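You operate a simulated robot arm through the tools that you are given. There is no shell and no other tool.

The job below is to be done with a simulated two-armed robot. You get a single attempt, and the scene is never put back.

## Task
Pick up the small ladle with one hand, pass it to the other hand and put it on the bottom board of the tall shelf.

Only the result counts: the job must be done as asked and must still hold three seconds after the hand-in. Knocking over, shifting, dropping, spilling or breaking anything else fails it.

## Robot
Two 7-joint arms with three-finger grippers on one trunk, on a base that drives. Base frame: it is fixed to the floor where the robot stands at the start and does not move with it; the origin is under the middle of the robot, x ahead of it, y to its left, z up. Units: m, rad, N and s.
The left shoulder is at the start at [0.03, 0.124, 1.008], the right one opposite. With the tool pointing down near the work surface each hand reaches from about 0.1 to 0.78 m from the robot's upright axis, wherever it stands, measured 20 degrees to its own side. Places, roughly: bottom board of the tall shelf [-6.8, -1, 0.2]; small ladle [-3.5, 0.75, 0.75]. Payload 2.2 kg a hand.
The TCP of each hand is the grasp point between the finger pads, 0.028 m short of the fingertips. In the tool frame z runs along the fingers and y along their closing line. The gripper opens to 0.102 m. The gripper's body begins 0.071 m behind the TCP.
Orientation is that of the tool frame in the base frame, as a unit quaternion [x, y, z, w]. With the fingers straight down and closing along the base's y, the tool's x points along the base's -x, its y along +y and its z along -z.

## Interface
- The arms move only by the tool drive_tool. It takes "left_commands", "right_commands" or both (then of equal length, played together; a hand with none holds still); each is a list of rows, each a list of 7 numbers: the turn, a rotation vector about the base's x, y, z in rad, then the shift along the base's x, y, z in m, then the gripper command, from -1 (shut) to 1 (fully open), values between in proportion. In form: [[wx, wy, wz, tx, ty, tz, claw], ...]. A call has 1 to 20 rows; each row shifts and turns the commanded pose from where the row before left it. A row lasts 0.2 s, in which the tool goes at most 0.05 m and 0.15 rad; a call with a longer step from one row to the next is refused whole, and so is a gripper value outside its range. A pose out of reach is approached as far as the arm can. The call stops where the force on the tool passes 40 N (or 10 N more than at its start, if that is more) or the arm is blocked; 0.2 s more then pass. Each finger halts on what it meets, pressing with about 35 N; the grip force reading is that of the motor and also rises with nothing between the fingers. The clock runs only during rows and for 0.2 s after the last one: add rows that do not move to give the fingers time. The reply holds the time, the measured pose of the TCP, the force on the tool along the base axes, the opening and the grip force, in the units named above and with some noise, with the torque about the TCP (base axes, N m) and any sound that the robot's microphone picked up.
- Cameras (640 x 400 px; columns grow to the right, rows downward): "scene" is now at [0.052, 0.006, 1.7296]; the picture's right is [0.09, -1.00, 0.00], its down [-0.70, -0.07, -0.72] and it looks along [0.71, 0.07, -0.70] (base axes); focal length 285 px, centre (320, 200). "left" rides on the left gripper at [0.072, 0.038, -0.086] in its tool frame; the picture's right is [-0.46, 0.89, 0.00], its down [-0.60, -0.32, -0.73] and it looks along [-0.65, -0.34, 0.68] (tool axes); focal length 256 px, centre (320, 200). "right" rides on the right gripper at [0.069, 0.044, -0.086] in its tool frame; the picture's right is [-0.53, 0.85, 0.00], its down [-0.58, -0.36, -0.73] and it looks along [-0.62, -0.39, 0.68] (tool axes); focal length 256 px, centre (320, 200). There is no depth. A picture from a camera that has moved, and an enlarged one, comes with that camera's place and axes in the base frame and with its lens.
- grab_frame(camera): a new picture of that camera. The clock stands still meanwhile.
- move_column(by): slides the trunk up (or, below 0, down) by that many m; the arms and the scene camera ride with it, the base frame stays. It gives what a move gives, with no picture.
- roll_base(legs): drives the robot by 1 to 6 legs, each [ahead, left, turn to the left] in m, m and rad, along the robot's own axes; the way and the turn of a leg run together, so that a leg with both is an arc; at most 1.5 m and 3.142 rad a leg. The arms and the cameras ride along, it lands a little off, and it stops where it bumps. It gives what a move gives.
- turn_head(pan, tilt): turns the head with the scene camera to pan (to the left, within 2.496 rad either way) and tilt (down, from -0.506 to 1.204), counted from straight ahead of the robot. It gives what a move gives.
- zoom(camera, box): a new picture of the part [left, top, right, bottom] of that camera's present view, enlarged. The clock stands still meanwhile.
- finish_job(): hands the job in; it is judged then, once.

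Nothing tells you exact positions but the pictures and the camera data. Unless the task says otherwise, let go and move clear before handing in.

The tools are called by a JSON object that holds its "api" and its "payload". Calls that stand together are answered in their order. drive_tool: Moves the arms, as the interface text tells. Its arguments: {"type":"object","properties":{"left_commands":{"type":"array"},"right_commands":{"type":"array"}},"required":[]} The other tools are called the same way: move_column (by) slides the trunk up or down; roll_base (legs) drives the base; turn_head (pan, tilt) turns the head that bears the scene camera; grab_frame (camera) takes a picture; zoom (camera, box) takes an enlarged picture of a part of a camera's view; finish_job () hands the job in.

At the start:

```text
time_s: 0.0
left_ee_pos: [0.569, 0.2176, 1.0527]
left_tcp_rot: [0.0, 1.0, 0.0, 0.0]
left_ft_force: [0.5, -0.2, 0.3]
left_moment: [-0.04, 0.02, 0.0]
left_width: 0.1018
left_finger_force: 0.1
right_ee_pos: [0.3978, -0.1295, 1.0902]
right_tcp_rot: [0.0, 1.0, 0.0, 0.001]
right_ft_force: [-0.4, -0.1, -0.2]
right_moment: [-0.04, 0.04, 0.0]
right_width: 0.1019
right_finger_force: 0.1
trunk travel left (down, up): [-0.25, 0.29]
robot x, y, heading: [-0.0025, -0.0015, -0.001]
head pan, tilt: [0.094, 0.773]
```

scene: 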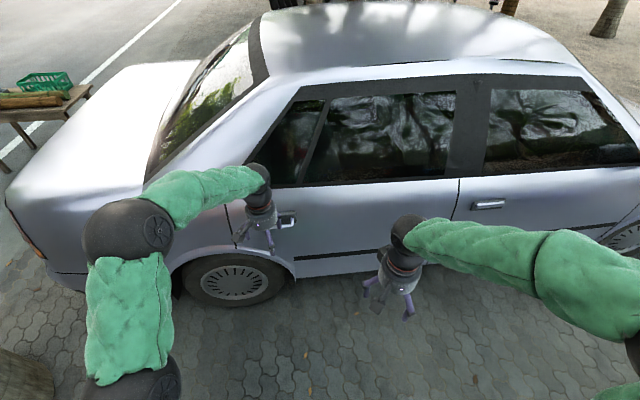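
right: 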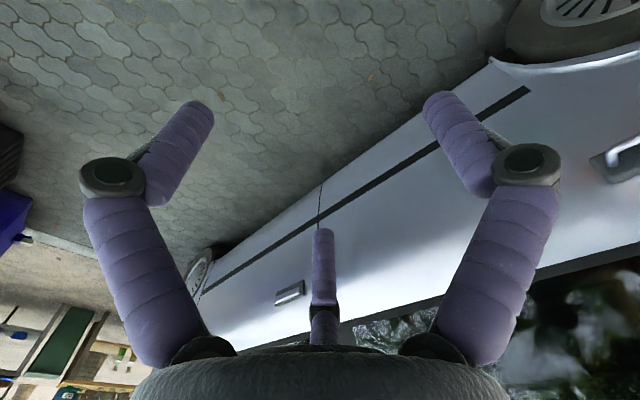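
left: 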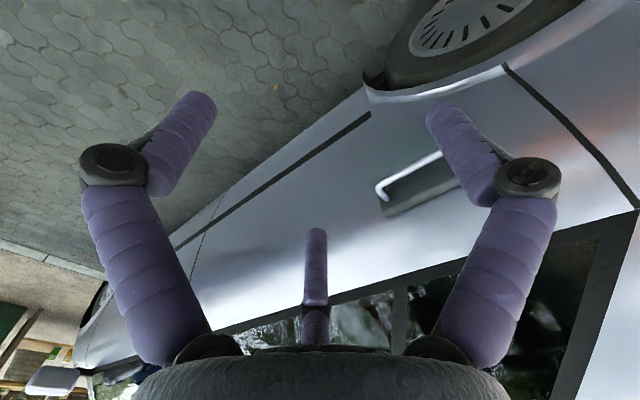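

A car stands right in front of me; the ladle and the shelf should both be behind the robot. I'll look around with the head before driving.

{"api": "turn_head", "payload": {"pan": 2.4, "tilt": 0.4}}

```text
time_s: 2.1
left_ee_pos: [0.5694, 0.2179, 1.054]
left_tcp_rot: [0.0, 1.0, 0.001, 0.0]
left_ft_force: [-0.2, 0.0, -0.6]
left_moment: [0.0, -0.01, -0.01]
left_width: 0.102
left_finger_force: 0.1
right_ee_pos: [0.3962, -0.1298, 1.0907]
right_tcp_rot: [0.0, 1.0, -0.001, 0.0]
right_ft_force: [-0.1, -1.1, -0.3]
right_moment: [-0.02, -0.02, 0.01]
right_width: 0.1021
right_finger_force: 0.1
trunk travel left (down, up): [-0.25, 0.29]
robot x, y, heading: [-0.0015, -0.0018, 0.0]
head pan, tilt: [2.4, 0.4]
```

The head is now turned back-left; I'll take a picture there.

{"api": "grab_frame", "payload": {"camera": "scene"}}

```text
taken
camera scene: at [-0.0977, 0.0609, 1.7626], right [0.68, 0.74, 0.0], down [0.29, -0.26, -0.92], along [-0.68, 0.62, -0.39], focal length 285 px, centre (320, 200)
```

scene: 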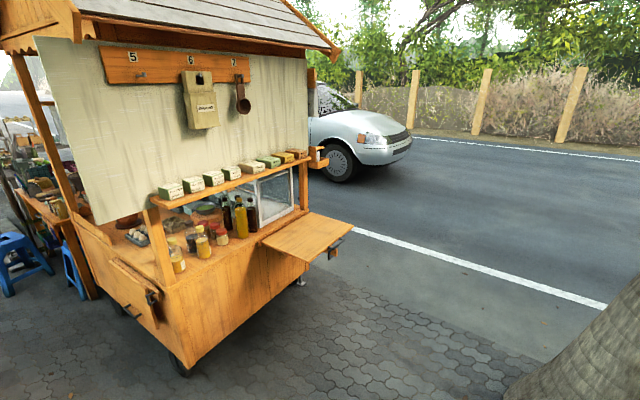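

I see a wooden food cart behind-left with hooks numbered 5, 6, 7 and a ladle-like thing hanging on one. I'll look to the other side as well.

{"api": "turn_head", "payload": {"pan": -2.4, "tilt": 0.4}}

{"api": "grab_frame", "payload": {"camera": "scene"}}

{"api": "turn_head", "payload": {"pan": -1.5, "tilt": 0.4}}

{"api": "grab_frame", "payload": {"camera": "scene"}}

{"api": "turn_head", "payload": {"pan": 1.5, "tilt": 0.5}}

{"api": "grab_frame", "payload": {"camera": "scene"}}

```text
time_s: 5.9
left_ee_pos: [0.5697, 0.2187, 1.0525]
left_tcp_rot: [0.001, 1.0, 0.0, 0.0]
left_ft_force: [1.2, 0.5, -0.2]
left_moment: [0.02, 0.04, 0.0]
left_width: 0.1022
left_finger_force: 0.0
right_ee_pos: [0.3968, -0.1301, 1.0902]
right_tcp_rot: [0.0, 1.0, 0.001, 0.0]
right_ft_force: [-0.5, 0.1, 0.9]
right_moment: [-0.02, 0.01, 0.0]
right_width: 0.1022
right_finger_force: 0.0
trunk travel left (down, up): [-0.25, 0.29]
robot x, y, heading: [0.0014, 0.0032, -0.002]
head pan, tilt: [-2.4, 0.4]
```

```text
taken
camera scene: at [-0.0978, -0.0643, 1.7626], right [-0.68, 0.74, 0.0], down [0.29, 0.26, -0.92], along [-0.68, -0.62, -0.39], focal length 285 px, centre (320, 200)
```

scene: 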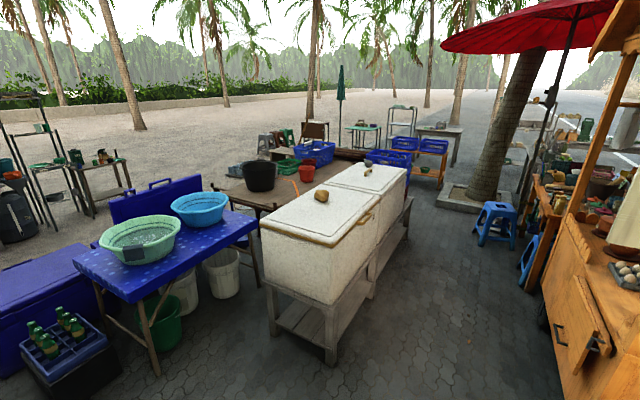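

```text
time_s: 7.1
left_ee_pos: [0.5691, 0.2188, 1.0524]
left_tcp_rot: [-0.001, 1.0, 0.0, 0.0]
left_ft_force: [0.7, 0.3, 0.3]
left_moment: [0.0, -0.01, -0.03]
left_width: 0.1019
left_finger_force: 0.1
right_ee_pos: [0.3972, -0.1307, 1.0904]
right_tcp_rot: [0.0, 1.0, 0.0, 0.0]
right_ft_force: [-0.2, 1.0, -0.3]
right_moment: [0.0, 0.0, -0.02]
right_width: 0.1019
right_finger_force: 0.1
trunk travel left (down, up): [-0.25, 0.29]
robot x, y, heading: [-0.0005, -0.0028, 0.003]
head pan, tilt: [-1.499, 0.4]
```

```text
taken
camera scene: at [-0.023, -0.0941, 1.7626], right [-1.0, -0.07, 0.0], down [-0.03, 0.39, -0.92], along [0.07, -0.92, -0.39], focal length 285 px, centre (320, 200)
```

scene: 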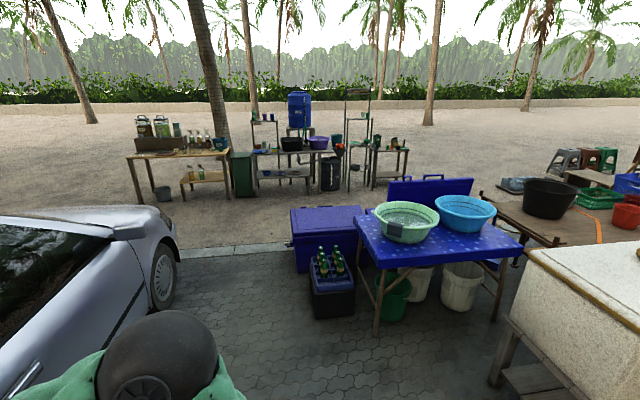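

```text
time_s: 9.7
left_ee_pos: [0.5692, 0.218, 1.052]
left_tcp_rot: [0.0, 1.0, 0.0, 0.0]
left_ft_force: [0.1, -0.8, 0.2]
left_moment: [0.01, 0.02, 0.0]
left_width: 0.1022
left_finger_force: 0.0
right_ee_pos: [0.3973, -0.131, 1.0904]
right_tcp_rot: [0.001, 1.0, 0.001, 0.0]
right_ft_force: [0.4, 0.4, 0.0]
right_moment: [-0.03, -0.03, 0.02]
right_width: 0.1022
right_finger_force: 0.1
trunk travel left (down, up): [-0.25, 0.29]
robot x, y, heading: [-0.0032, 0.0003, 0.001]
head pan, tilt: [1.499, 0.499]
```

```text
taken
camera scene: at [-0.0229, 0.0891, 1.7535], right [1.0, -0.07, 0.0], down [-0.03, -0.48, -0.88], along [0.06, 0.88, -0.48], focal length 285 px, centre (320, 200)
```

scene: 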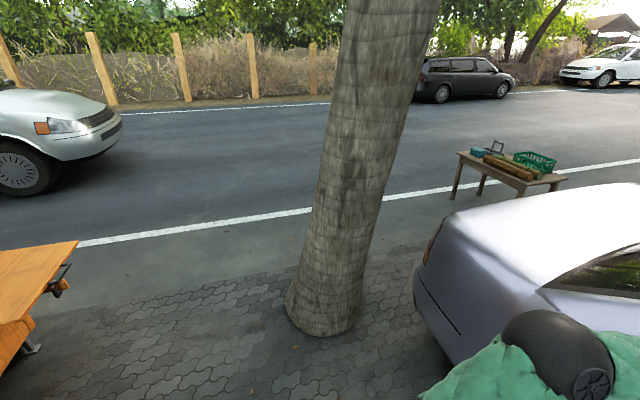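

The cart is behind-left (near corner about [-1.6, 0.3]), a white freezer behind-right (corner about [-1.15, -0.95]), with a corridor between them. I'll back away from the car, turn round, and then look at the cart.

{"api": "roll_base", "payload": {"legs": [[-0.5, -0.1, 0.0]]}}

{"api": "roll_base", "payload": {"legs": [[0, 0, -3.1]]}}

{"api": "turn_head", "payload": {"pan": 0.0, "tilt": 0.5}}

{"api": "grab_frame", "payload": {"camera": "scene"}}

```text
time_s: 12.7
left_ee_pos: [0.0715, 0.1173, 1.0529]
left_tcp_rot: [0.002, 1.0, 0.0, 0.0]
left_ft_force: [-0.1, -0.3, -0.4]
left_moment: [-0.02, -0.01, 0.0]
left_width: 0.1021
left_finger_force: 0.0
right_ee_pos: [-0.1028, -0.2312, 1.0909]
right_tcp_rot: [0.002, 1.0, 0.0, 0.001]
right_ft_force: [-0.2, -0.6, 0.4]
right_moment: [-0.02, -0.04, 0.0]
right_width: 0.1019
right_finger_force: 0.0
trunk travel left (down, up): [-0.25, 0.29]
robot x, y, heading: [-0.4999, -0.1005, -0.004]
head pan, tilt: [1.499, 0.499]
```

```text
time_s: 20.4
left_ee_pos: [-1.0616, -0.3349, 1.0525]
left_tcp_rot: [1.0, 0.015, -0.001, 0.0]
left_ft_force: [-0.3, -0.9, 0.3]
left_moment: [0.03, -0.02, 0.01]
left_width: 0.1021
left_finger_force: 0.1
right_ee_pos: [-0.8989, 0.0196, 1.0906]
right_tcp_rot: [1.0, 0.015, 0.0, 0.0]
right_ft_force: [0.3, 0.2, -0.3]
right_moment: [0.02, -0.02, -0.02]
right_width: 0.1019
right_finger_force: 0.0
trunk travel left (down, up): [-0.25, 0.29]
robot x, y, heading: [-0.5004, -0.0983, -3.108]
head pan, tilt: [1.499, 0.499]
```

```text
time_s: 22.0
left_ee_pos: [-1.061, -0.3343, 1.053]
left_tcp_rot: [1.0, 0.015, 0.0, 0.0]
left_ft_force: [-1.2, 0.8, 0.6]
left_moment: [0.02, 0.0, 0.0]
left_width: 0.1017
left_finger_force: 0.0
right_ee_pos: [-0.899, 0.0195, 1.0908]
right_tcp_rot: [1.0, 0.015, 0.0, -0.001]
right_ft_force: [0.2, -0.2, -0.4]
right_moment: [0.02, -0.06, 0.03]
right_width: 0.1019
right_finger_force: 0.0
trunk travel left (down, up): [-0.25, 0.29]
robot x, y, heading: [-0.4961, -0.0995, -3.114]
head pan, tilt: [0.0, 0.499]
```

```text
taken
camera scene: at [-0.5595, -0.1032, 1.7535], right [-0.03, 1.0, 0.0], down [0.48, 0.01, -0.88], along [-0.88, -0.03, -0.48], focal length 285 px, centre (320, 200)
```

scene: 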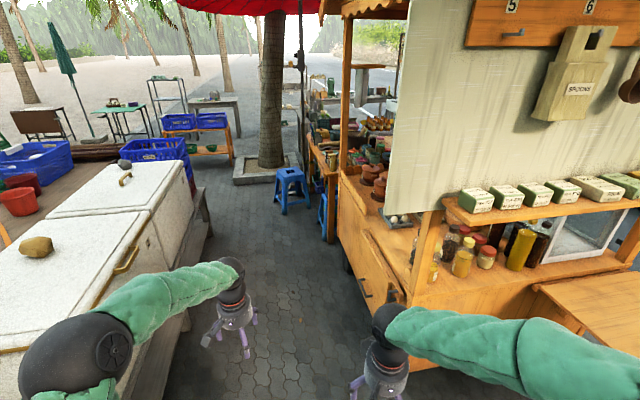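

The corridor is clear. I'll zoom in on the area by the cart where the ladle should be (about column 408, row 151), and on the far shelves.

{"api": "zoom", "payload": {"camera": "scene", "box": [300, 60, 440, 250]}}

{"api": "zoom", "payload": {"camera": "scene", "box": [60, 50, 320, 220]}}

```text
2.11 times, centred on (370, 155) of scene
camera zoom: at [-0.5595, -0.1032, 1.7535], right [-0.03, 1.0, 0.0], down [0.48, 0.01, -0.88], along [-0.88, -0.03, -0.48], focal length 600 px, centre (215, 295)
```

zoom: 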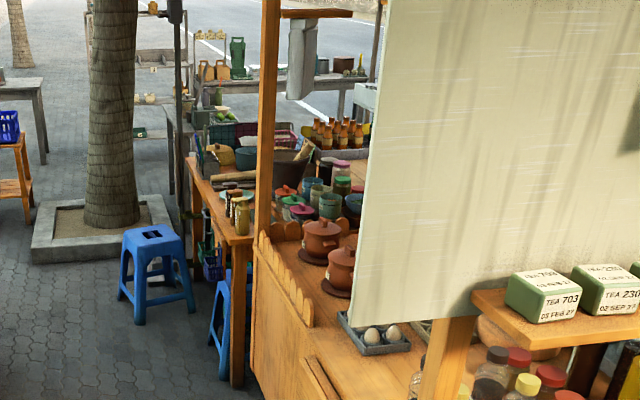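

```text
2.35 times, centred on (190, 135) of scene
camera zoom: at [-0.5595, -0.1032, 1.7535], right [-0.03, 1.0, 0.0], down [0.48, 0.01, -0.88], along [-0.88, -0.03, -0.48], focal length 671 px, centre (626, 353)
```

zoom: 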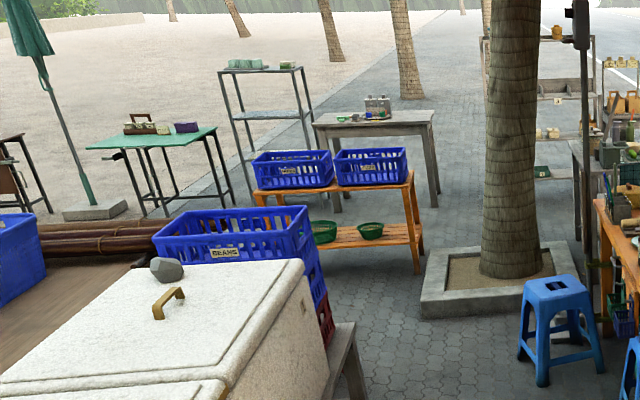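

The tall shelf is the frame just right of the tree trunk in the distance. The ladle should be hidden behind the cart's sheet, so I'll go up the corridor and look to the right.

{"api": "roll_base", "payload": {"legs": [[0, 0, 0.23], [1.3, 0, 0]]}}

{"api": "turn_head", "payload": {"pan": -0.8, "tilt": 0.45}}

{"api": "grab_frame", "payload": {"camera": "scene"}}

{"api": "turn_head", "payload": {"pan": 0.0, "tilt": 0.5}}

{"api": "grab_frame", "payload": {"camera": "scene"}}

```text
time_s: 29.3
left_ee_pos: [-2.2457, -0.7918, 1.0522]
left_tcp_rot: [0.992, 0.13, 0.0, 0.0]
left_ft_force: [0.3, -0.5, 0.6]
left_moment: [0.0, -0.04, -0.01]
left_width: 0.1021
left_finger_force: 0.0
right_ee_pos: [-2.1692, -0.4094, 1.0894]
right_tcp_rot: [0.992, 0.129, 0.0, 0.0]
right_ft_force: [-0.4, 0.3, -0.5]
right_moment: [0.03, -0.03, 0.0]
right_width: 0.1023
right_finger_force: 0.1
trunk travel left (down, up): [-0.25, 0.29]
robot x, y, heading: [-1.7519, -0.4346, -2.882]
head pan, tilt: [0.0, 0.499]
```

```text
time_s: 30.4
left_ee_pos: [-2.2443, -0.7916, 1.0533]
left_tcp_rot: [0.992, 0.129, 0.0, 0.0]
left_ft_force: [-0.2, 0.5, 0.4]
left_moment: [0.02, -0.01, 0.01]
left_width: 0.1021
left_finger_force: 0.1
right_ee_pos: [-2.1685, -0.4117, 1.0894]
right_tcp_rot: [0.992, 0.129, 0.0, -0.001]
right_ft_force: [0.3, 0.4, -0.3]
right_moment: [0.0, -0.01, -0.01]
right_width: 0.1018
right_finger_force: 0.1
trunk travel left (down, up): [-0.25, 0.29]
robot x, y, heading: [-1.7494, -0.4334, -2.882]
head pan, tilt: [-0.799, 0.45]
```

```text
taken
camera scene: at [-1.8009, -0.3809, 1.7579], right [0.51, 0.86, 0.0], down [0.37, -0.22, -0.9], along [-0.77, 0.46, -0.44], focal length 285 px, centre (320, 200)
```

scene: 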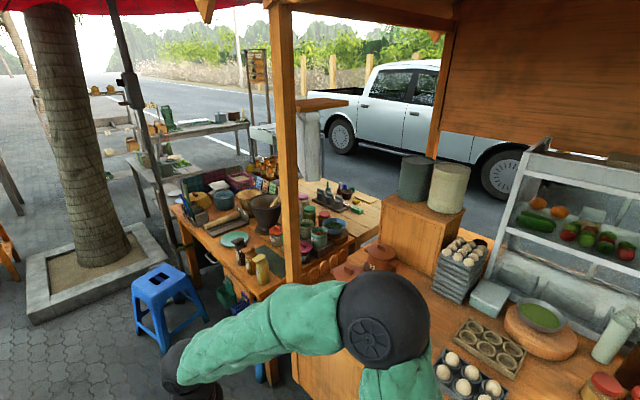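

```text
time_s: 31.6
left_ee_pos: [-2.2443, -0.7912, 1.0515]
left_tcp_rot: [0.992, 0.13, 0.0, 0.001]
left_ft_force: [0.0, 0.0, 0.2]
left_moment: [0.02, 0.0, 0.04]
left_width: 0.1021
left_finger_force: 0.1
right_ee_pos: [-2.1682, -0.411, 1.091]
right_tcp_rot: [0.991, 0.13, 0.0, 0.0]
right_ft_force: [0.1, 0.3, -0.1]
right_moment: [0.0, 0.01, 0.01]
right_width: 0.102
right_finger_force: 0.0
trunk travel left (down, up): [-0.25, 0.29]
robot x, y, heading: [-1.7527, -0.4346, -2.883]
head pan, tilt: [0.0, 0.499]
```

```text
taken
camera scene: at [-1.8099, -0.4514, 1.7535], right [-0.26, 0.97, 0.0], down [0.46, 0.12, -0.88], along [-0.85, -0.23, -0.48], focal length 285 px, centre (320, 200)
```

scene: 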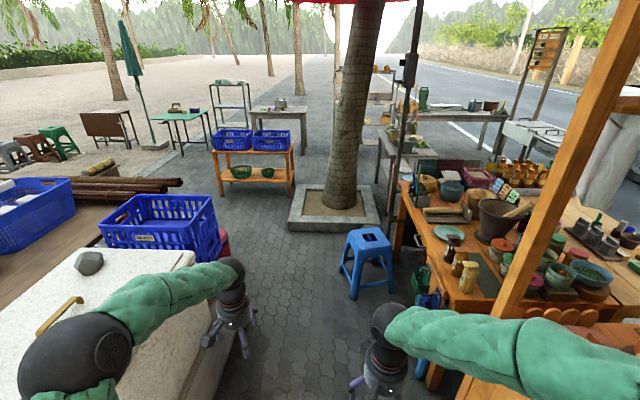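

The ladle spot projects onto the light wooden table behind the condiment table. I'll aim the head there and zoom in.

{"api": "turn_head", "payload": {"pan": -0.8, "tilt": 0.45}}

{"api": "zoom", "payload": {"camera": "scene", "box": [250, 140, 410, 240]}}

{"api": "zoom", "payload": {"camera": "scene", "box": [160, 140, 320, 300]}}

{"api": "zoom", "payload": {"camera": "scene", "box": [60, 60, 270, 190]}}

```text
time_s: 32.7
left_ee_pos: [-2.2448, -0.7925, 1.0531]
left_tcp_rot: [0.992, 0.129, 0.0, 0.001]
left_ft_force: [0.1, 0.1, -0.6]
left_moment: [0.0, -0.02, 0.01]
left_width: 0.1021
left_finger_force: 0.0
right_ee_pos: [-2.1676, -0.4095, 1.0916]
right_tcp_rot: [0.992, 0.13, 0.0, 0.0]
right_ft_force: [0.4, 0.3, 0.4]
right_moment: [-0.01, 0.02, -0.03]
right_width: 0.1021
right_finger_force: 0.0
trunk travel left (down, up): [-0.25, 0.29]
robot x, y, heading: [-1.7534, -0.4365, -2.882]
head pan, tilt: [-0.799, 0.45]
```

```text
4.00 times, centred on (330, 190) of scene
camera zoom: at [-1.8009, -0.381, 1.7579], right [0.51, 0.86, 0.0], down [0.37, -0.22, -0.9], along [-0.77, 0.46, -0.44], focal length 1141 px, centre (280, 240)
```

zoom: 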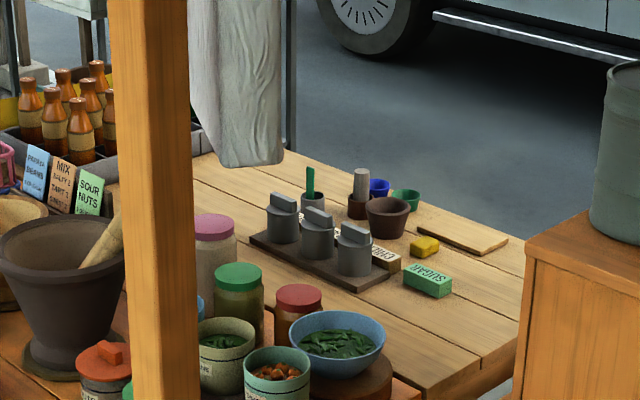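

```text
2.50 times, centred on (240, 220) of scene
camera zoom: at [-1.8009, -0.381, 1.7579], right [0.51, 0.86, 0.0], down [0.37, -0.22, -0.9], along [-0.77, 0.46, -0.44], focal length 713 px, centre (520, 150)
```

zoom: 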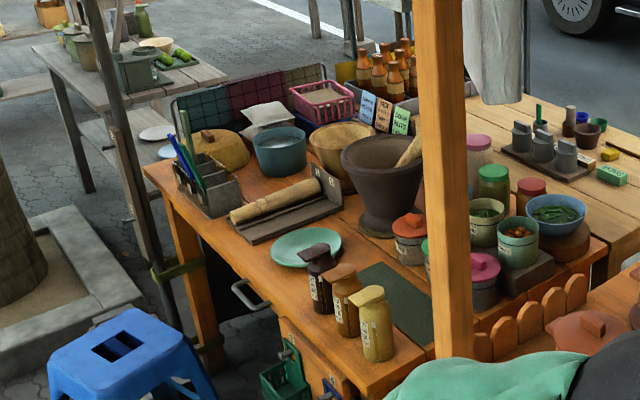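

```text
3.05 times, centred on (165, 125) of scene
camera zoom: at [-1.8009, -0.381, 1.7579], right [0.51, 0.86, 0.0], down [0.37, -0.22, -0.9], along [-0.77, 0.46, -0.44], focal length 869 px, centre (792, 429)
```

zoom: 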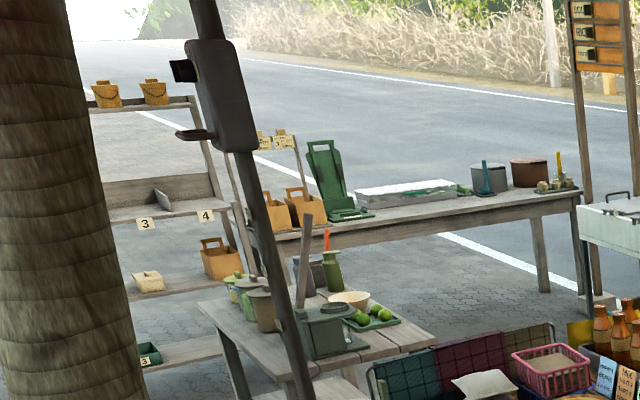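

The light wooden table on the road side holds small pots and canisters, and the ladle must be among them. It can only be reached from the road side, so I'll back out, go between the tree and the cart's end, and round to the road.

{"api": "roll_base", "payload": {"legs": [[-1.1, 0, 0], [0, 0, -1.83]]}}

{"api": "turn_head", "payload": {"pan": 0.0, "tilt": 0.6}}

{"api": "grab_frame", "payload": {"camera": "scene"}}

```text
time_s: 42.7
left_ee_pos: [-0.9101, 0.4129, 1.0529]
left_tcp_rot: [0.712, -0.702, 0.0, -0.001]
left_ft_force: [-0.6, -0.2, 0.3]
left_moment: [-0.02, 0.03, 0.01]
left_width: 0.102
left_finger_force: 0.1
right_ee_pos: [-0.5605, 0.2453, 1.0895]
right_tcp_rot: [0.711, -0.703, 0.0, 0.0]
right_ft_force: [0.2, 0.1, 0.3]
right_moment: [0.02, -0.03, 0.0]
right_width: 0.1018
right_finger_force: 0.0
trunk travel left (down, up): [-0.25, 0.29]
robot x, y, heading: [-0.6838, -0.1559, 1.583]
head pan, tilt: [-0.799, 0.45]
```

```text
time_s: 43.8
left_ee_pos: [-0.9108, 0.4136, 1.0519]
left_tcp_rot: [0.712, -0.702, 0.001, 0.0]
left_ft_force: [-0.2, -0.4, 0.1]
left_moment: [0.02, 0.0, 0.01]
left_width: 0.102
left_finger_force: 0.0
right_ee_pos: [-0.5615, 0.2448, 1.0897]
right_tcp_rot: [0.712, -0.702, 0.0, 0.0]
right_ft_force: [0.4, 0.2, 0.4]
right_moment: [-0.01, -0.01, -0.02]
right_width: 0.1019
right_finger_force: 0.1
trunk travel left (down, up): [-0.25, 0.29]
robot x, y, heading: [-0.6889, -0.1544, 1.586]
head pan, tilt: [0.0, 0.6]
```

```text
taken
camera scene: at [-0.6859, -0.0966, 1.7444], right [1.0, 0.01, 0.0], down [0.01, -0.56, -0.83], along [-0.01, 0.82, -0.56], focal length 285 px, centre (320, 200)
```

scene: 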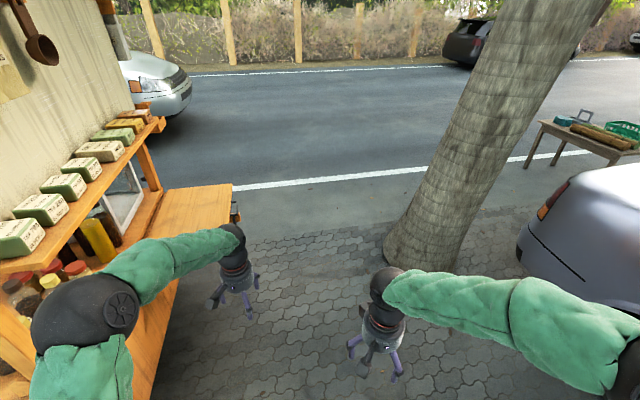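

The gap between the drop board (x about -1.31) and the tree (x about -0.16) is 1.15 m wide. I'll centre in it and drive through to the road side.

{"api": "roll_base", "payload": {"legs": [[0.3, 0.05, -0.015], [1.2, 0, 0], [0.95, 0, 0]]}}

{"api": "turn_head", "payload": {"pan": 1.3, "tilt": 0.5}}

{"api": "grab_frame", "payload": {"camera": "scene"}}

```text
time_s: 56.1
left_ee_pos: [-0.9321, 2.8622, 1.0521]
left_tcp_rot: [-0.704, 0.71, 0.0, 0.0]
left_ft_force: [-0.1, -0.1, 0.0]
left_moment: [0.01, 0.0, -0.03]
left_width: 0.1017
left_finger_force: 0.1
right_ee_pos: [-0.585, 2.6857, 1.0886]
right_tcp_rot: [-0.704, 0.71, -0.001, -0.001]
right_ft_force: [-0.3, -0.3, -0.5]
right_moment: [0.01, 0.02, 0.02]
right_width: 0.102
right_finger_force: 0.0
trunk travel left (down, up): [-0.25, 0.29]
robot x, y, heading: [-0.7179, 2.287, 1.566]
head pan, tilt: [0.0, 0.6]
```

```text
time_s: 57.6
left_ee_pos: [-0.9314, 2.8602, 1.0528]
left_tcp_rot: [-0.704, 0.71, 0.0, 0.0]
left_ft_force: [-0.4, -0.9, 0.2]
left_moment: [-0.01, -0.03, 0.0]
left_width: 0.1019
left_finger_force: 0.0
right_ee_pos: [-0.5845, 2.6859, 1.0902]
right_tcp_rot: [-0.704, 0.71, 0.0, 0.0]
right_ft_force: [-0.1, 0.2, -0.5]
right_moment: [-0.03, 0.02, 0.02]
right_width: 0.102
right_finger_force: 0.0
trunk travel left (down, up): [-0.25, 0.29]
robot x, y, heading: [-0.7198, 2.2897, 1.561]
head pan, tilt: [1.3, 0.499]
```

```text
taken
camera scene: at [-0.8064, 2.2837, 1.7535], right [0.28, 0.96, 0.0], down [0.46, -0.13, -0.88], along [-0.84, 0.24, -0.48], focal length 285 px, centre (320, 200)
```

scene: 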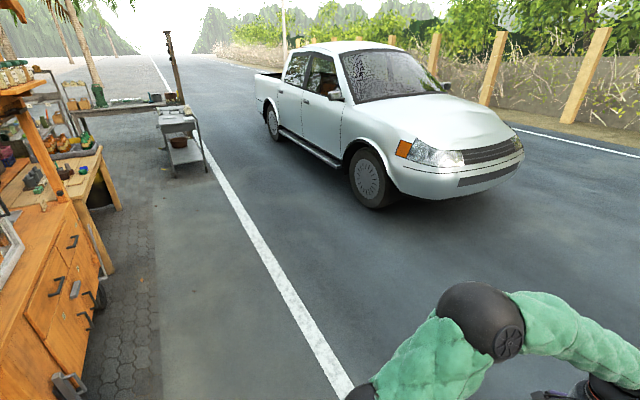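

The road side is clear between the cart and the pickup. I'll turn left, drive along the road edge, and face the light table from about [-3.4, 2.0].

{"api": "roll_base", "payload": {"legs": [[0, 0, 1.63], [1.4, 0, 0], [1.25, 0, 0], [0, 0, 1.4]]}}

{"api": "turn_head", "payload": {"pan": 0.0, "tilt": 0.7}}

{"api": "grab_frame", "payload": {"camera": "scene"}}

```text
time_s: 77.8
left_ee_pos: [-3.2076, 1.568, 1.052]
left_tcp_rot: [0.751, 0.661, 0.0, 0.0]
left_ft_force: [-0.1, 0.1, -0.7]
left_moment: [-0.01, 0.02, 0.0]
left_width: 0.1021
left_finger_force: 0.2
right_ee_pos: [-3.5312, 1.7824, 1.0911]
right_tcp_rot: [0.75, 0.662, 0.0, 0.0]
right_ft_force: [0.3, -1.1, -0.1]
right_moment: [0.0, 0.01, 0.02]
right_width: 0.102
right_finger_force: 0.0
trunk travel left (down, up): [-0.25, 0.29]
robot x, y, heading: [-3.3532, 2.1553, -1.691]
head pan, tilt: [1.3, 0.499]
```

```text
time_s: 79.3
left_ee_pos: [-3.2085, 1.5664, 1.052]
left_tcp_rot: [0.751, 0.661, 0.0, 0.0]
left_ft_force: [0.6, 0.5, -0.8]
left_moment: [0.03, -0.01, -0.01]
left_width: 0.1019
left_finger_force: 0.0
right_ee_pos: [-3.5318, 1.7817, 1.0909]
right_tcp_rot: [0.75, 0.661, 0.0, 0.0]
right_ft_force: [0.1, -0.3, 0.8]
right_moment: [-0.02, 0.05, -0.02]
right_width: 0.1019
right_finger_force: 0.1
trunk travel left (down, up): [-0.25, 0.29]
robot x, y, heading: [-3.3536, 2.1585, -1.703]
head pan, tilt: [0.0, 0.7]
```

```text
taken
camera scene: at [-3.36, 2.1031, 1.7357], right [-0.99, 0.12, 0.0], down [0.08, 0.64, -0.76], along [-0.1, -0.76, -0.64], focal length 285 px, centre (320, 200)
```

scene: 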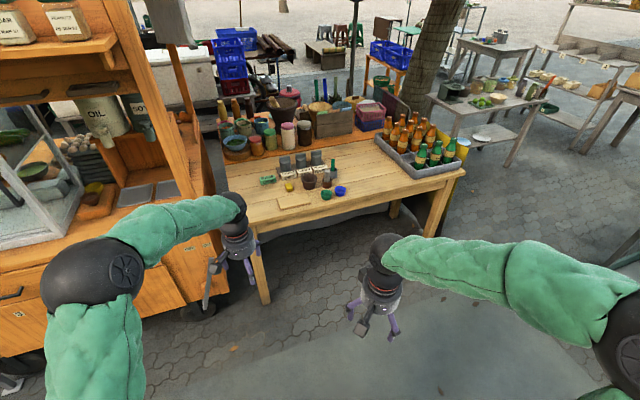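

{"api": "zoom", "payload": {"camera": "scene", "box": [220, 130, 380, 230]}}

{"api": "zoom", "payload": {"camera": "scene", "box": [380, 0, 640, 200]}}

```text
4.00 times, centred on (300, 180) of scene
camera zoom: at [-3.36, 2.1031, 1.7357], right [-0.99, 0.12, 0.0], down [0.08, 0.64, -0.76], along [-0.1, -0.76, -0.64], focal length 1141 px, centre (400, 280)
```

zoom: 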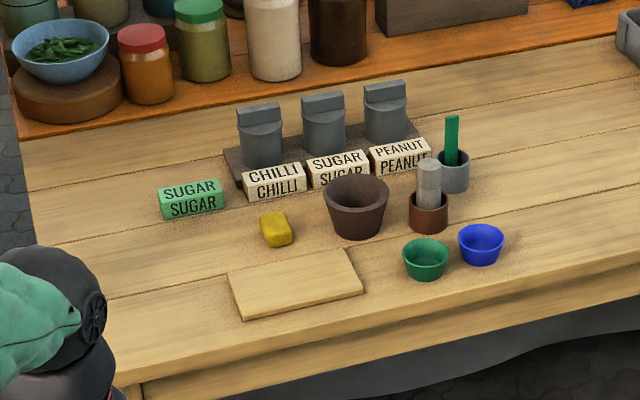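

```text
2.00 times, centred on (510, 100) of scene
camera zoom: at [-3.36, 2.1031, 1.7357], right [-0.99, 0.12, 0.0], down [0.08, 0.64, -0.76], along [-0.1, -0.76, -0.64], focal length 570 px, centre (-60, 400)
```

zoom: 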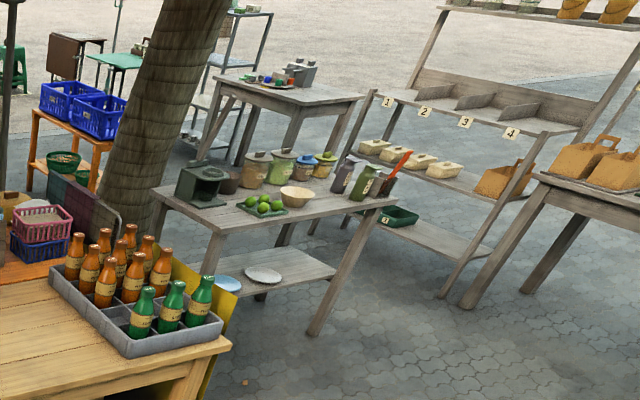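

The table has many small cups and pots; I need a finer look at the two cups with sticks to identify the ladle.

{"api": "zoom", "payload": {"camera": "scene", "box": [292, 150, 352, 206]}}

{"api": "zoom", "payload": {"camera": "scene", "box": [210, 85, 390, 175]}}

```text
7.14 times, centred on (322, 178) of scene
camera zoom: at [-3.36, 2.1031, 1.7357], right [-0.99, 0.12, 0.0], down [0.08, 0.64, -0.76], along [-0.1, -0.76, -0.64], focal length 2037 px, centre (306, 357)
```

zoom: 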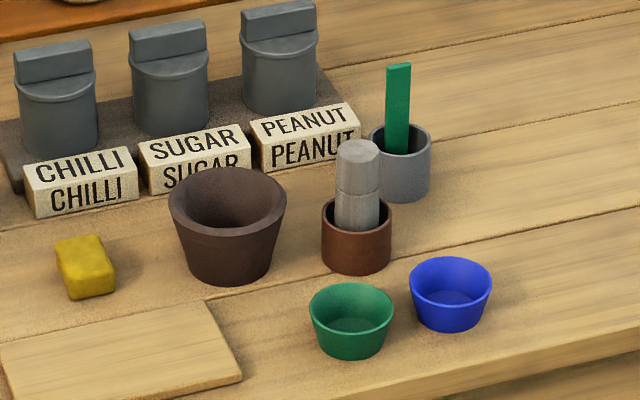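

```text
3.56 times, centred on (300, 130) of scene
camera zoom: at [-3.36, 2.1031, 1.7357], right [-0.99, 0.12, 0.0], down [0.08, 0.64, -0.76], along [-0.1, -0.76, -0.64], focal length 1014 px, centre (391, 449)
```

zoom: 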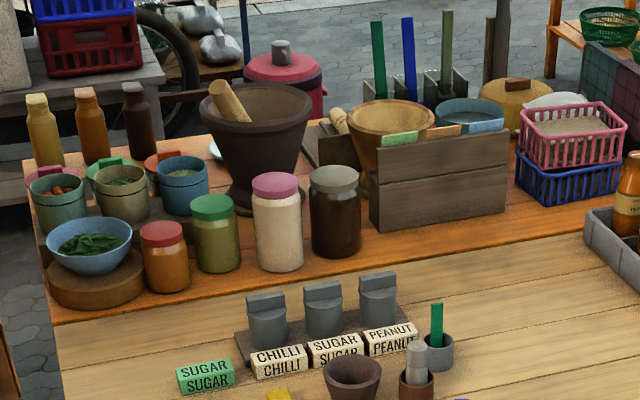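

I take the small ladle to be the green handle standing in the grey cup near [-3.6, 0.7]; the grey pestle stands in the brown cup beside it. I'll drive up to the table for a closer look.

{"api": "roll_base", "payload": {"legs": [[0.62, -0.1, 0.0]]}}

{"api": "turn_head", "payload": {"pan": 0.0, "tilt": 0.9}}

{"api": "grab_frame", "payload": {"camera": "scene"}}

{"api": "grab_frame", "payload": {"camera": "right"}}

{"api": "grab_frame", "payload": {"camera": "left"}}

```text
time_s: 82.8
left_ee_pos: [-3.3808, 0.9633, 1.0524]
left_tcp_rot: [0.749, 0.663, 0.0, 0.0]
left_ft_force: [-0.5, 0.2, -0.9]
left_moment: [0.03, 0.02, -0.02]
left_width: 0.1018
left_finger_force: 0.1
right_ee_pos: [-3.7079, 1.1758, 1.089]
right_tcp_rot: [0.749, 0.663, 0.002, 0.0]
right_ft_force: [0.6, 0.3, -0.5]
right_moment: [0.01, 0.0, -0.01]
right_width: 0.1021
right_finger_force: 0.1
trunk travel left (down, up): [-0.25, 0.29]
robot x, y, heading: [-3.5293, 1.559, -1.689]
head pan, tilt: [0.0, 0.7]
```

```text
time_s: 83.5
left_ee_pos: [-3.3799, 0.9644, 1.0528]
left_tcp_rot: [0.749, 0.662, 0.0, 0.0]
left_ft_force: [-1.0, 0.6, -0.7]
left_moment: [0.0, -0.04, 0.0]
left_width: 0.1019
left_finger_force: 0.1
right_ee_pos: [-3.706, 1.1781, 1.09]
right_tcp_rot: [0.749, 0.663, 0.0, 0.0]
right_ft_force: [-1.0, 0.5, -0.1]
right_moment: [-0.04, -0.02, -0.01]
right_width: 0.102
right_finger_force: 0.0
trunk travel left (down, up): [-0.25, 0.29]
robot x, y, heading: [-3.5307, 1.5574, -1.693]
head pan, tilt: [0.0, 0.901]
```

```text
taken
camera scene: at [-3.5343, 1.5083, 1.7196], right [-0.99, 0.12, 0.0], down [0.1, 0.78, -0.62], along [-0.08, -0.62, -0.78], focal length 285 px, centre (320, 200)
```

scene: 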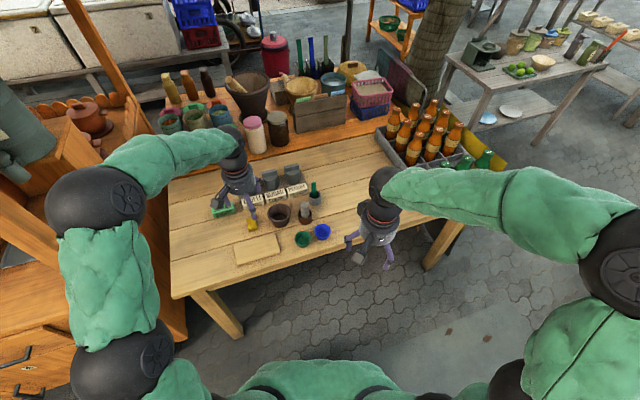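

```text
taken
camera right: at [-3.6546, 1.2407, 1.1767], right [0.77, -0.63, 0.0], down [-0.43, -0.53, 0.73], along [-0.46, -0.57, -0.68], focal length 256 px, centre (320, 200)
```

right: 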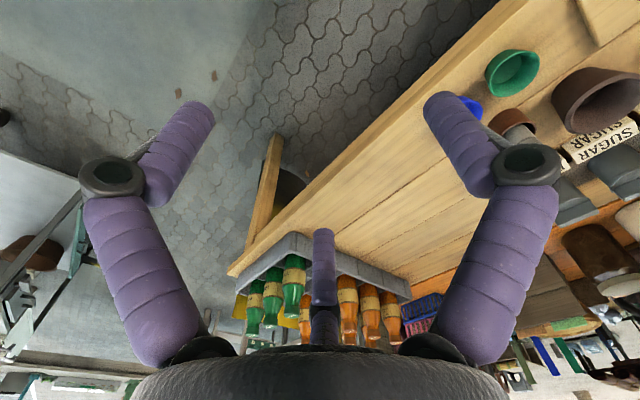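

```text
taken
camera left: at [-3.3343, 1.0317, 1.1384], right [0.82, -0.57, 0.0], down [-0.39, -0.56, 0.73], along [-0.42, -0.6, -0.68], focal length 256 px, centre (320, 200)
```

left: 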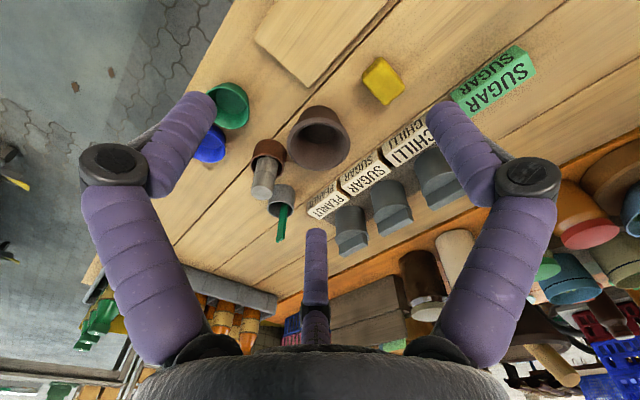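

The left hand camera looks straight at the cups. I'll zoom in there and with the scene camera.

{"api": "zoom", "payload": {"camera": "left", "box": [220, 90, 360, 260]}}

{"api": "zoom", "payload": {"camera": "scene", "box": [280, 170, 350, 250]}}

```text
2.35 times, centred on (290, 175) of left
camera zoom: at [-3.3343, 1.0317, 1.1384], right [0.82, -0.57, 0.0], down [-0.39, -0.56, 0.73], along [-0.42, -0.6, -0.68], focal length 602 px, centre (391, 259)
```

zoom: 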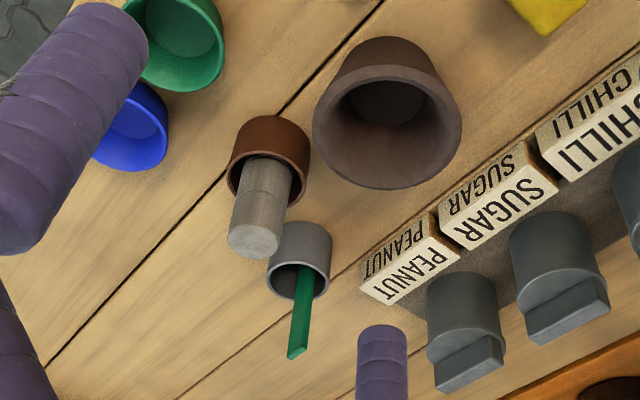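

```text
5.00 times, centred on (315, 210) of scene
camera zoom: at [-3.5343, 1.5083, 1.7196], right [-0.99, 0.12, 0.0], down [0.1, 0.78, -0.62], along [-0.08, -0.62, -0.78], focal length 1426 px, centre (345, 150)
```

zoom: 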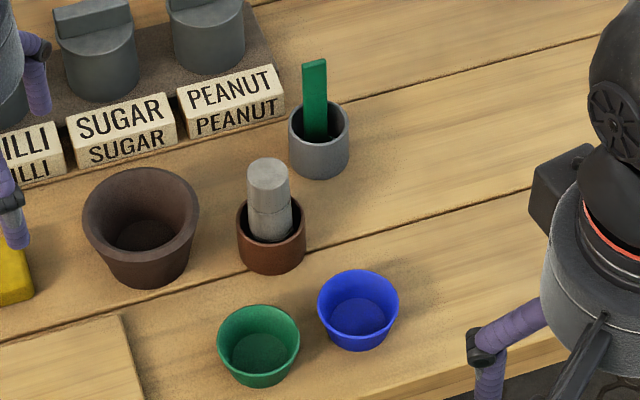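

The green handle standing in the grey cup (top at about [-3.61, 0.76, 0.89]) looks like the ladle: a cup with an upright flat handle. I'll zoom further to see how the handle is set and which way its flat faces point.

{"api": "zoom", "payload": {"camera": "left", "box": [258, 175, 306, 250]}}

{"api": "zoom", "payload": {"camera": "scene", "box": [300, 176, 330, 212]}}

{"api": "zoom", "payload": {"camera": "left", "box": [235, 130, 290, 210]}}

```text
5.33 times, centred on (282, 212) of left
camera zoom: at [-3.3343, 1.0317, 1.1384], right [0.82, -0.57, 0.0], down [-0.39, -0.56, 0.73], along [-0.42, -0.6, -0.68], focal length 1365 px, centre (523, 133)
```

zoom: 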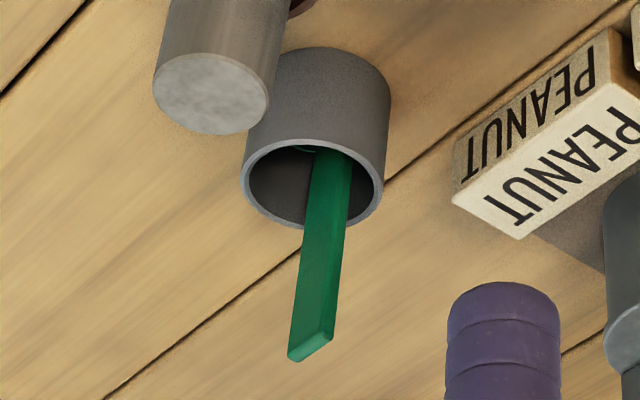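

```text
11.11 times, centred on (315, 194) of scene
camera zoom: at [-3.5343, 1.5083, 1.7196], right [-0.99, 0.12, 0.0], down [0.1, 0.78, -0.62], along [-0.08, -0.62, -0.78], focal length 3169 px, centre (376, 267)
```

zoom: 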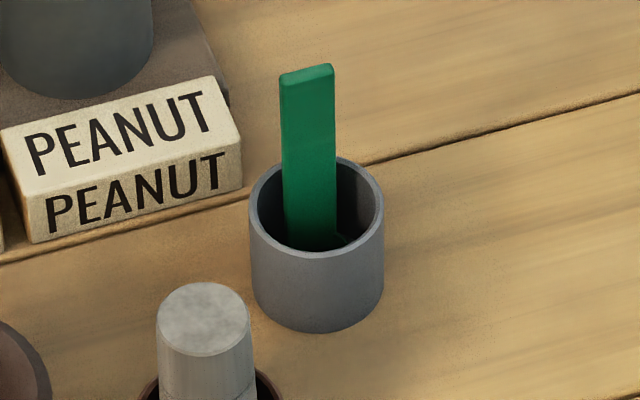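

```text
5.00 times, centred on (262, 170) of left
camera zoom: at [-3.3343, 1.0317, 1.1384], right [0.82, -0.57, 0.0], down [-0.39, -0.56, 0.73], along [-0.42, -0.6, -0.68], focal length 1280 px, centre (608, 350)
```

zoom: 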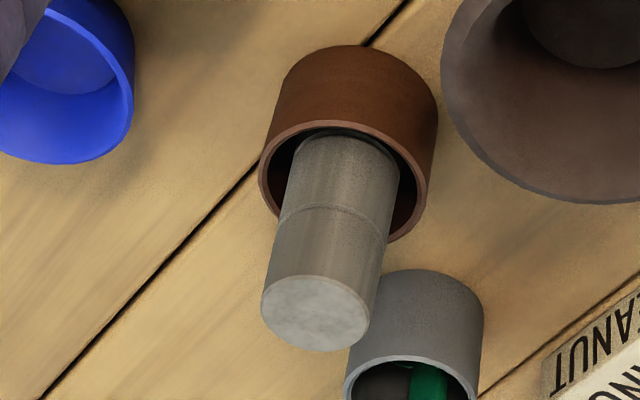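

The ladle is all green: a flat handle with its green bowl down inside the grey cup, and its flat faces point roughly along the table's depth. Before choosing grips, I'll look at the tall shelf from here.

{"api": "turn_head", "payload": {"pan": -0.75, "tilt": 0.35}}

{"api": "grab_frame", "payload": {"camera": "scene"}}

{"api": "zoom", "payload": {"camera": "scene", "box": [240, 80, 440, 230]}}

```text
time_s: 84.6
left_ee_pos: [-3.3809, 0.964, 1.0529]
left_tcp_rot: [0.748, 0.663, 0.0, -0.001]
left_ft_force: [-0.1, -0.3, 0.1]
left_moment: [-0.04, 0.0, 0.01]
left_width: 0.1019
left_finger_force: 0.1
right_ee_pos: [-3.7058, 1.1774, 1.0895]
right_tcp_rot: [0.749, 0.662, 0.0, 0.0]
right_ft_force: [-0.2, 0.6, 0.4]
right_moment: [-0.01, -0.01, 0.0]
right_width: 0.102
right_finger_force: 0.0
trunk travel left (down, up): [-0.25, 0.29]
robot x, y, heading: [-3.5278, 1.556, -1.691]
head pan, tilt: [-0.75, 0.351]
```

```text
taken
camera scene: at [-3.5964, 1.5232, 1.7671], right [-0.64, 0.77, 0.0], down [0.26, 0.22, -0.94], along [-0.72, -0.6, -0.34], focal length 285 px, centre (320, 200)
```

scene: 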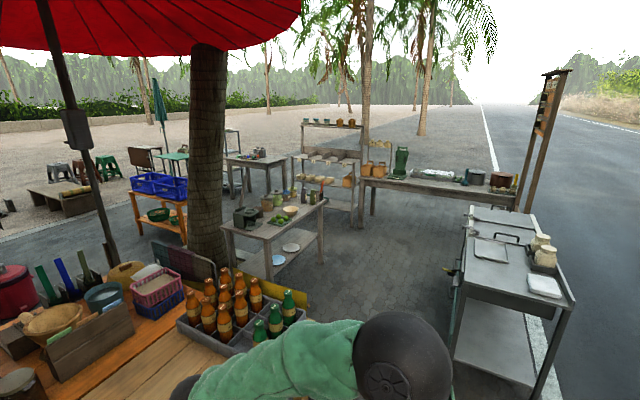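

```text
2.67 times, centred on (340, 155) of scene
camera zoom: at [-3.5964, 1.5232, 1.7671], right [-0.64, 0.77, 0.0], down [0.26, 0.22, -0.94], along [-0.72, -0.6, -0.34], focal length 761 px, centre (267, 320)
```

zoom: 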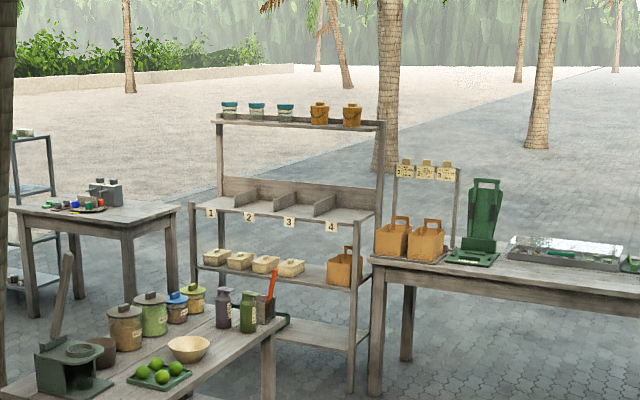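

The tall shelf stands beyond the grey tables, facing me; its bottom board is near z 0.2 with about 0.3 m clear height, free on its right half, and a green basket sits left of centre. Next I'll check my own base size by looking down before moving closer to the table.

{"api": "turn_head", "payload": {"pan": 0.0, "tilt": 1.2}}

{"api": "grab_frame", "payload": {"camera": "scene"}}

{"api": "turn_head", "payload": {"pan": 1.2, "tilt": 1.2}}

{"api": "grab_frame", "payload": {"camera": "scene"}}

```text
time_s: 85.8
left_ee_pos: [-3.3819, 0.963, 1.0518]
left_tcp_rot: [0.749, 0.663, 0.0, 0.0]
left_ft_force: [-0.7, -0.4, 0.6]
left_moment: [-0.01, -0.02, -0.04]
left_width: 0.1018
left_finger_force: 0.0
right_ee_pos: [-3.7065, 1.1786, 1.09]
right_tcp_rot: [0.749, 0.662, 0.0, 0.001]
right_ft_force: [0.0, 0.5, -0.6]
right_moment: [0.0, 0.01, 0.0]
right_width: 0.1021
right_finger_force: 0.1
trunk travel left (down, up): [-0.25, 0.29]
robot x, y, heading: [-3.5281, 1.5564, -1.695]
head pan, tilt: [0.0, 1.201]
```

```text
taken
camera scene: at [-3.532, 1.5276, 1.6998], right [-0.99, 0.12, 0.0], down [0.11, 0.92, -0.36], along [-0.04, -0.36, -0.93], focal length 285 px, centre (320, 200)
```

scene: 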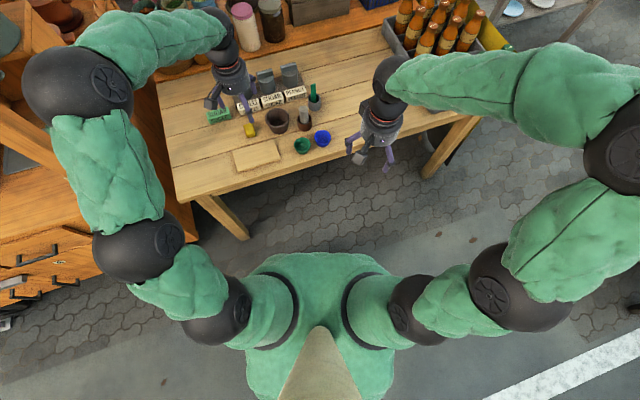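

```text
time_s: 87.2
left_ee_pos: [-3.3819, 0.9633, 1.0531]
left_tcp_rot: [0.749, 0.662, 0.0, 0.0]
left_ft_force: [1.2, 0.1, -0.5]
left_moment: [-0.01, -0.02, 0.01]
left_width: 0.1019
left_finger_force: 0.1
right_ee_pos: [-3.7062, 1.177, 1.0912]
right_tcp_rot: [0.749, 0.662, -0.001, 0.0]
right_ft_force: [-0.2, 0.8, 0.6]
right_moment: [0.01, -0.04, 0.0]
right_width: 0.1019
right_finger_force: 0.0
trunk travel left (down, up): [-0.25, 0.29]
robot x, y, heading: [-3.5234, 1.5549, -1.692]
head pan, tilt: [1.201, 1.201]
```

```text
taken
camera scene: at [-3.4758, 1.5567, 1.6998], right [-0.47, -0.88, 0.0], down [-0.82, 0.44, -0.36], along [0.32, -0.17, -0.93], focal length 285 px, centre (320, 200)
```

scene: 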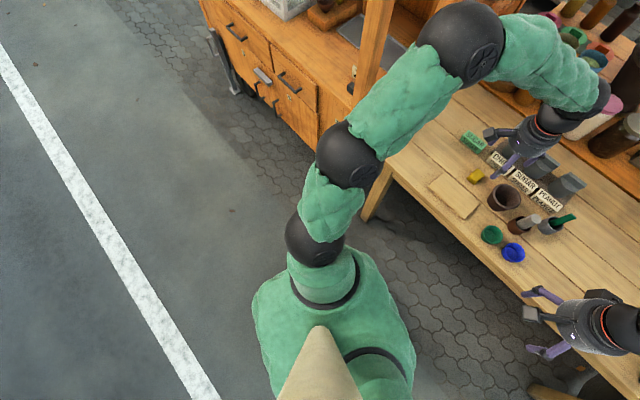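

My torso is about 0.25 m in radius, so I can stand closer. I'll shift right and forward and turn to face the table squarely, so the ladle is about 0.58 m straight ahead.

{"api": "roll_base", "payload": {"legs": [[0.24, -0.18, 0.0], [0, 0, 0.338]]}}

{"api": "turn_head", "payload": {"pan": 0.0, "tilt": 1.0}}

{"api": "grab_frame", "payload": {"camera": "scene"}}

{"api": "grab_frame", "payload": {"camera": "left"}}

{"api": "grab_frame", "payload": {"camera": "right"}}

```text
time_s: 90.3
left_ee_pos: [-3.4018, 0.8288, 1.0529]
left_tcp_rot: [0.627, 0.779, 0.001, 0.0]
left_ft_force: [0.0, 0.2, 0.8]
left_moment: [-0.02, -0.01, 0.01]
left_width: 0.1021
left_finger_force: 0.1
right_ee_pos: [-3.7796, 0.9216, 1.0884]
right_tcp_rot: [0.626, 0.78, 0.0, 0.001]
right_ft_force: [-0.4, 0.2, -1.4]
right_moment: [0.03, -0.03, 0.01]
right_width: 0.102
right_finger_force: 0.1
trunk travel left (down, up): [-0.25, 0.29]
robot x, y, heading: [-3.7402, 1.3338, -1.352]
head pan, tilt: [1.201, 1.201]
```

```text
time_s: 91.7
left_ee_pos: [-3.4036, 0.8292, 1.0526]
left_tcp_rot: [0.626, 0.779, 0.001, 0.0]
left_ft_force: [-0.3, -0.2, -0.4]
left_moment: [-0.05, -0.01, 0.0]
left_width: 0.1018
left_finger_force: 0.1
right_ee_pos: [-3.7795, 0.9223, 1.0894]
right_tcp_rot: [0.627, 0.779, 0.0, 0.0]
right_ft_force: [-0.5, 0.9, -0.2]
right_moment: [-0.01, -0.01, 0.03]
right_width: 0.1019
right_finger_force: 0.1
trunk travel left (down, up): [-0.25, 0.29]
robot x, y, heading: [-3.738, 1.338, -1.359]
head pan, tilt: [0.0, 1.0]
```

```text
taken
camera scene: at [-3.7289, 1.2971, 1.7124], right [-0.98, -0.22, 0.0], down [-0.18, 0.82, -0.54], along [0.12, -0.53, -0.84], focal length 285 px, centre (320, 200)
```

scene: 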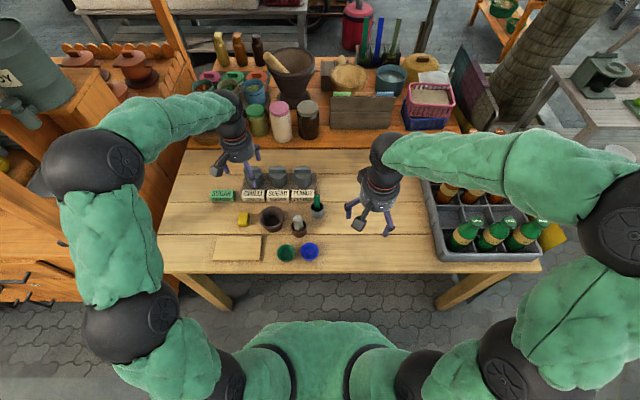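

```text
taken
camera left: at [-3.3801, 0.9082, 1.1383], right [0.96, -0.26, 0.0], down [-0.18, -0.66, 0.73], along [-0.19, -0.71, -0.68], focal length 256 px, centre (320, 200)
```

left: 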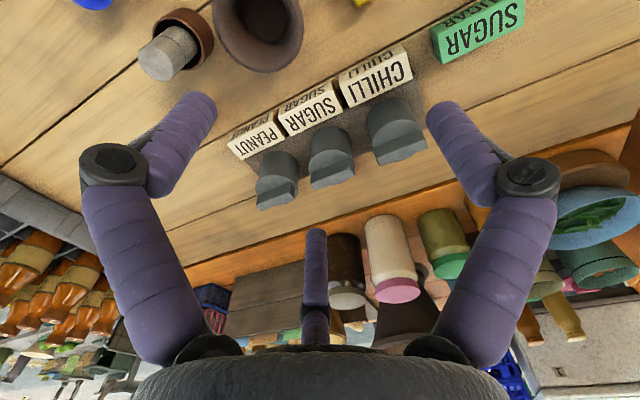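

```text
taken
camera right: at [-3.7519, 0.9992, 1.1767], right [0.94, -0.34, 0.0], down [-0.23, -0.64, 0.73], along [-0.25, -0.69, -0.68], focal length 256 px, centre (320, 200)
```

right: 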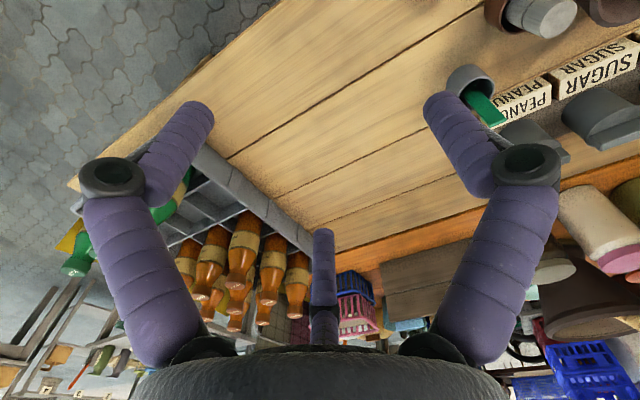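

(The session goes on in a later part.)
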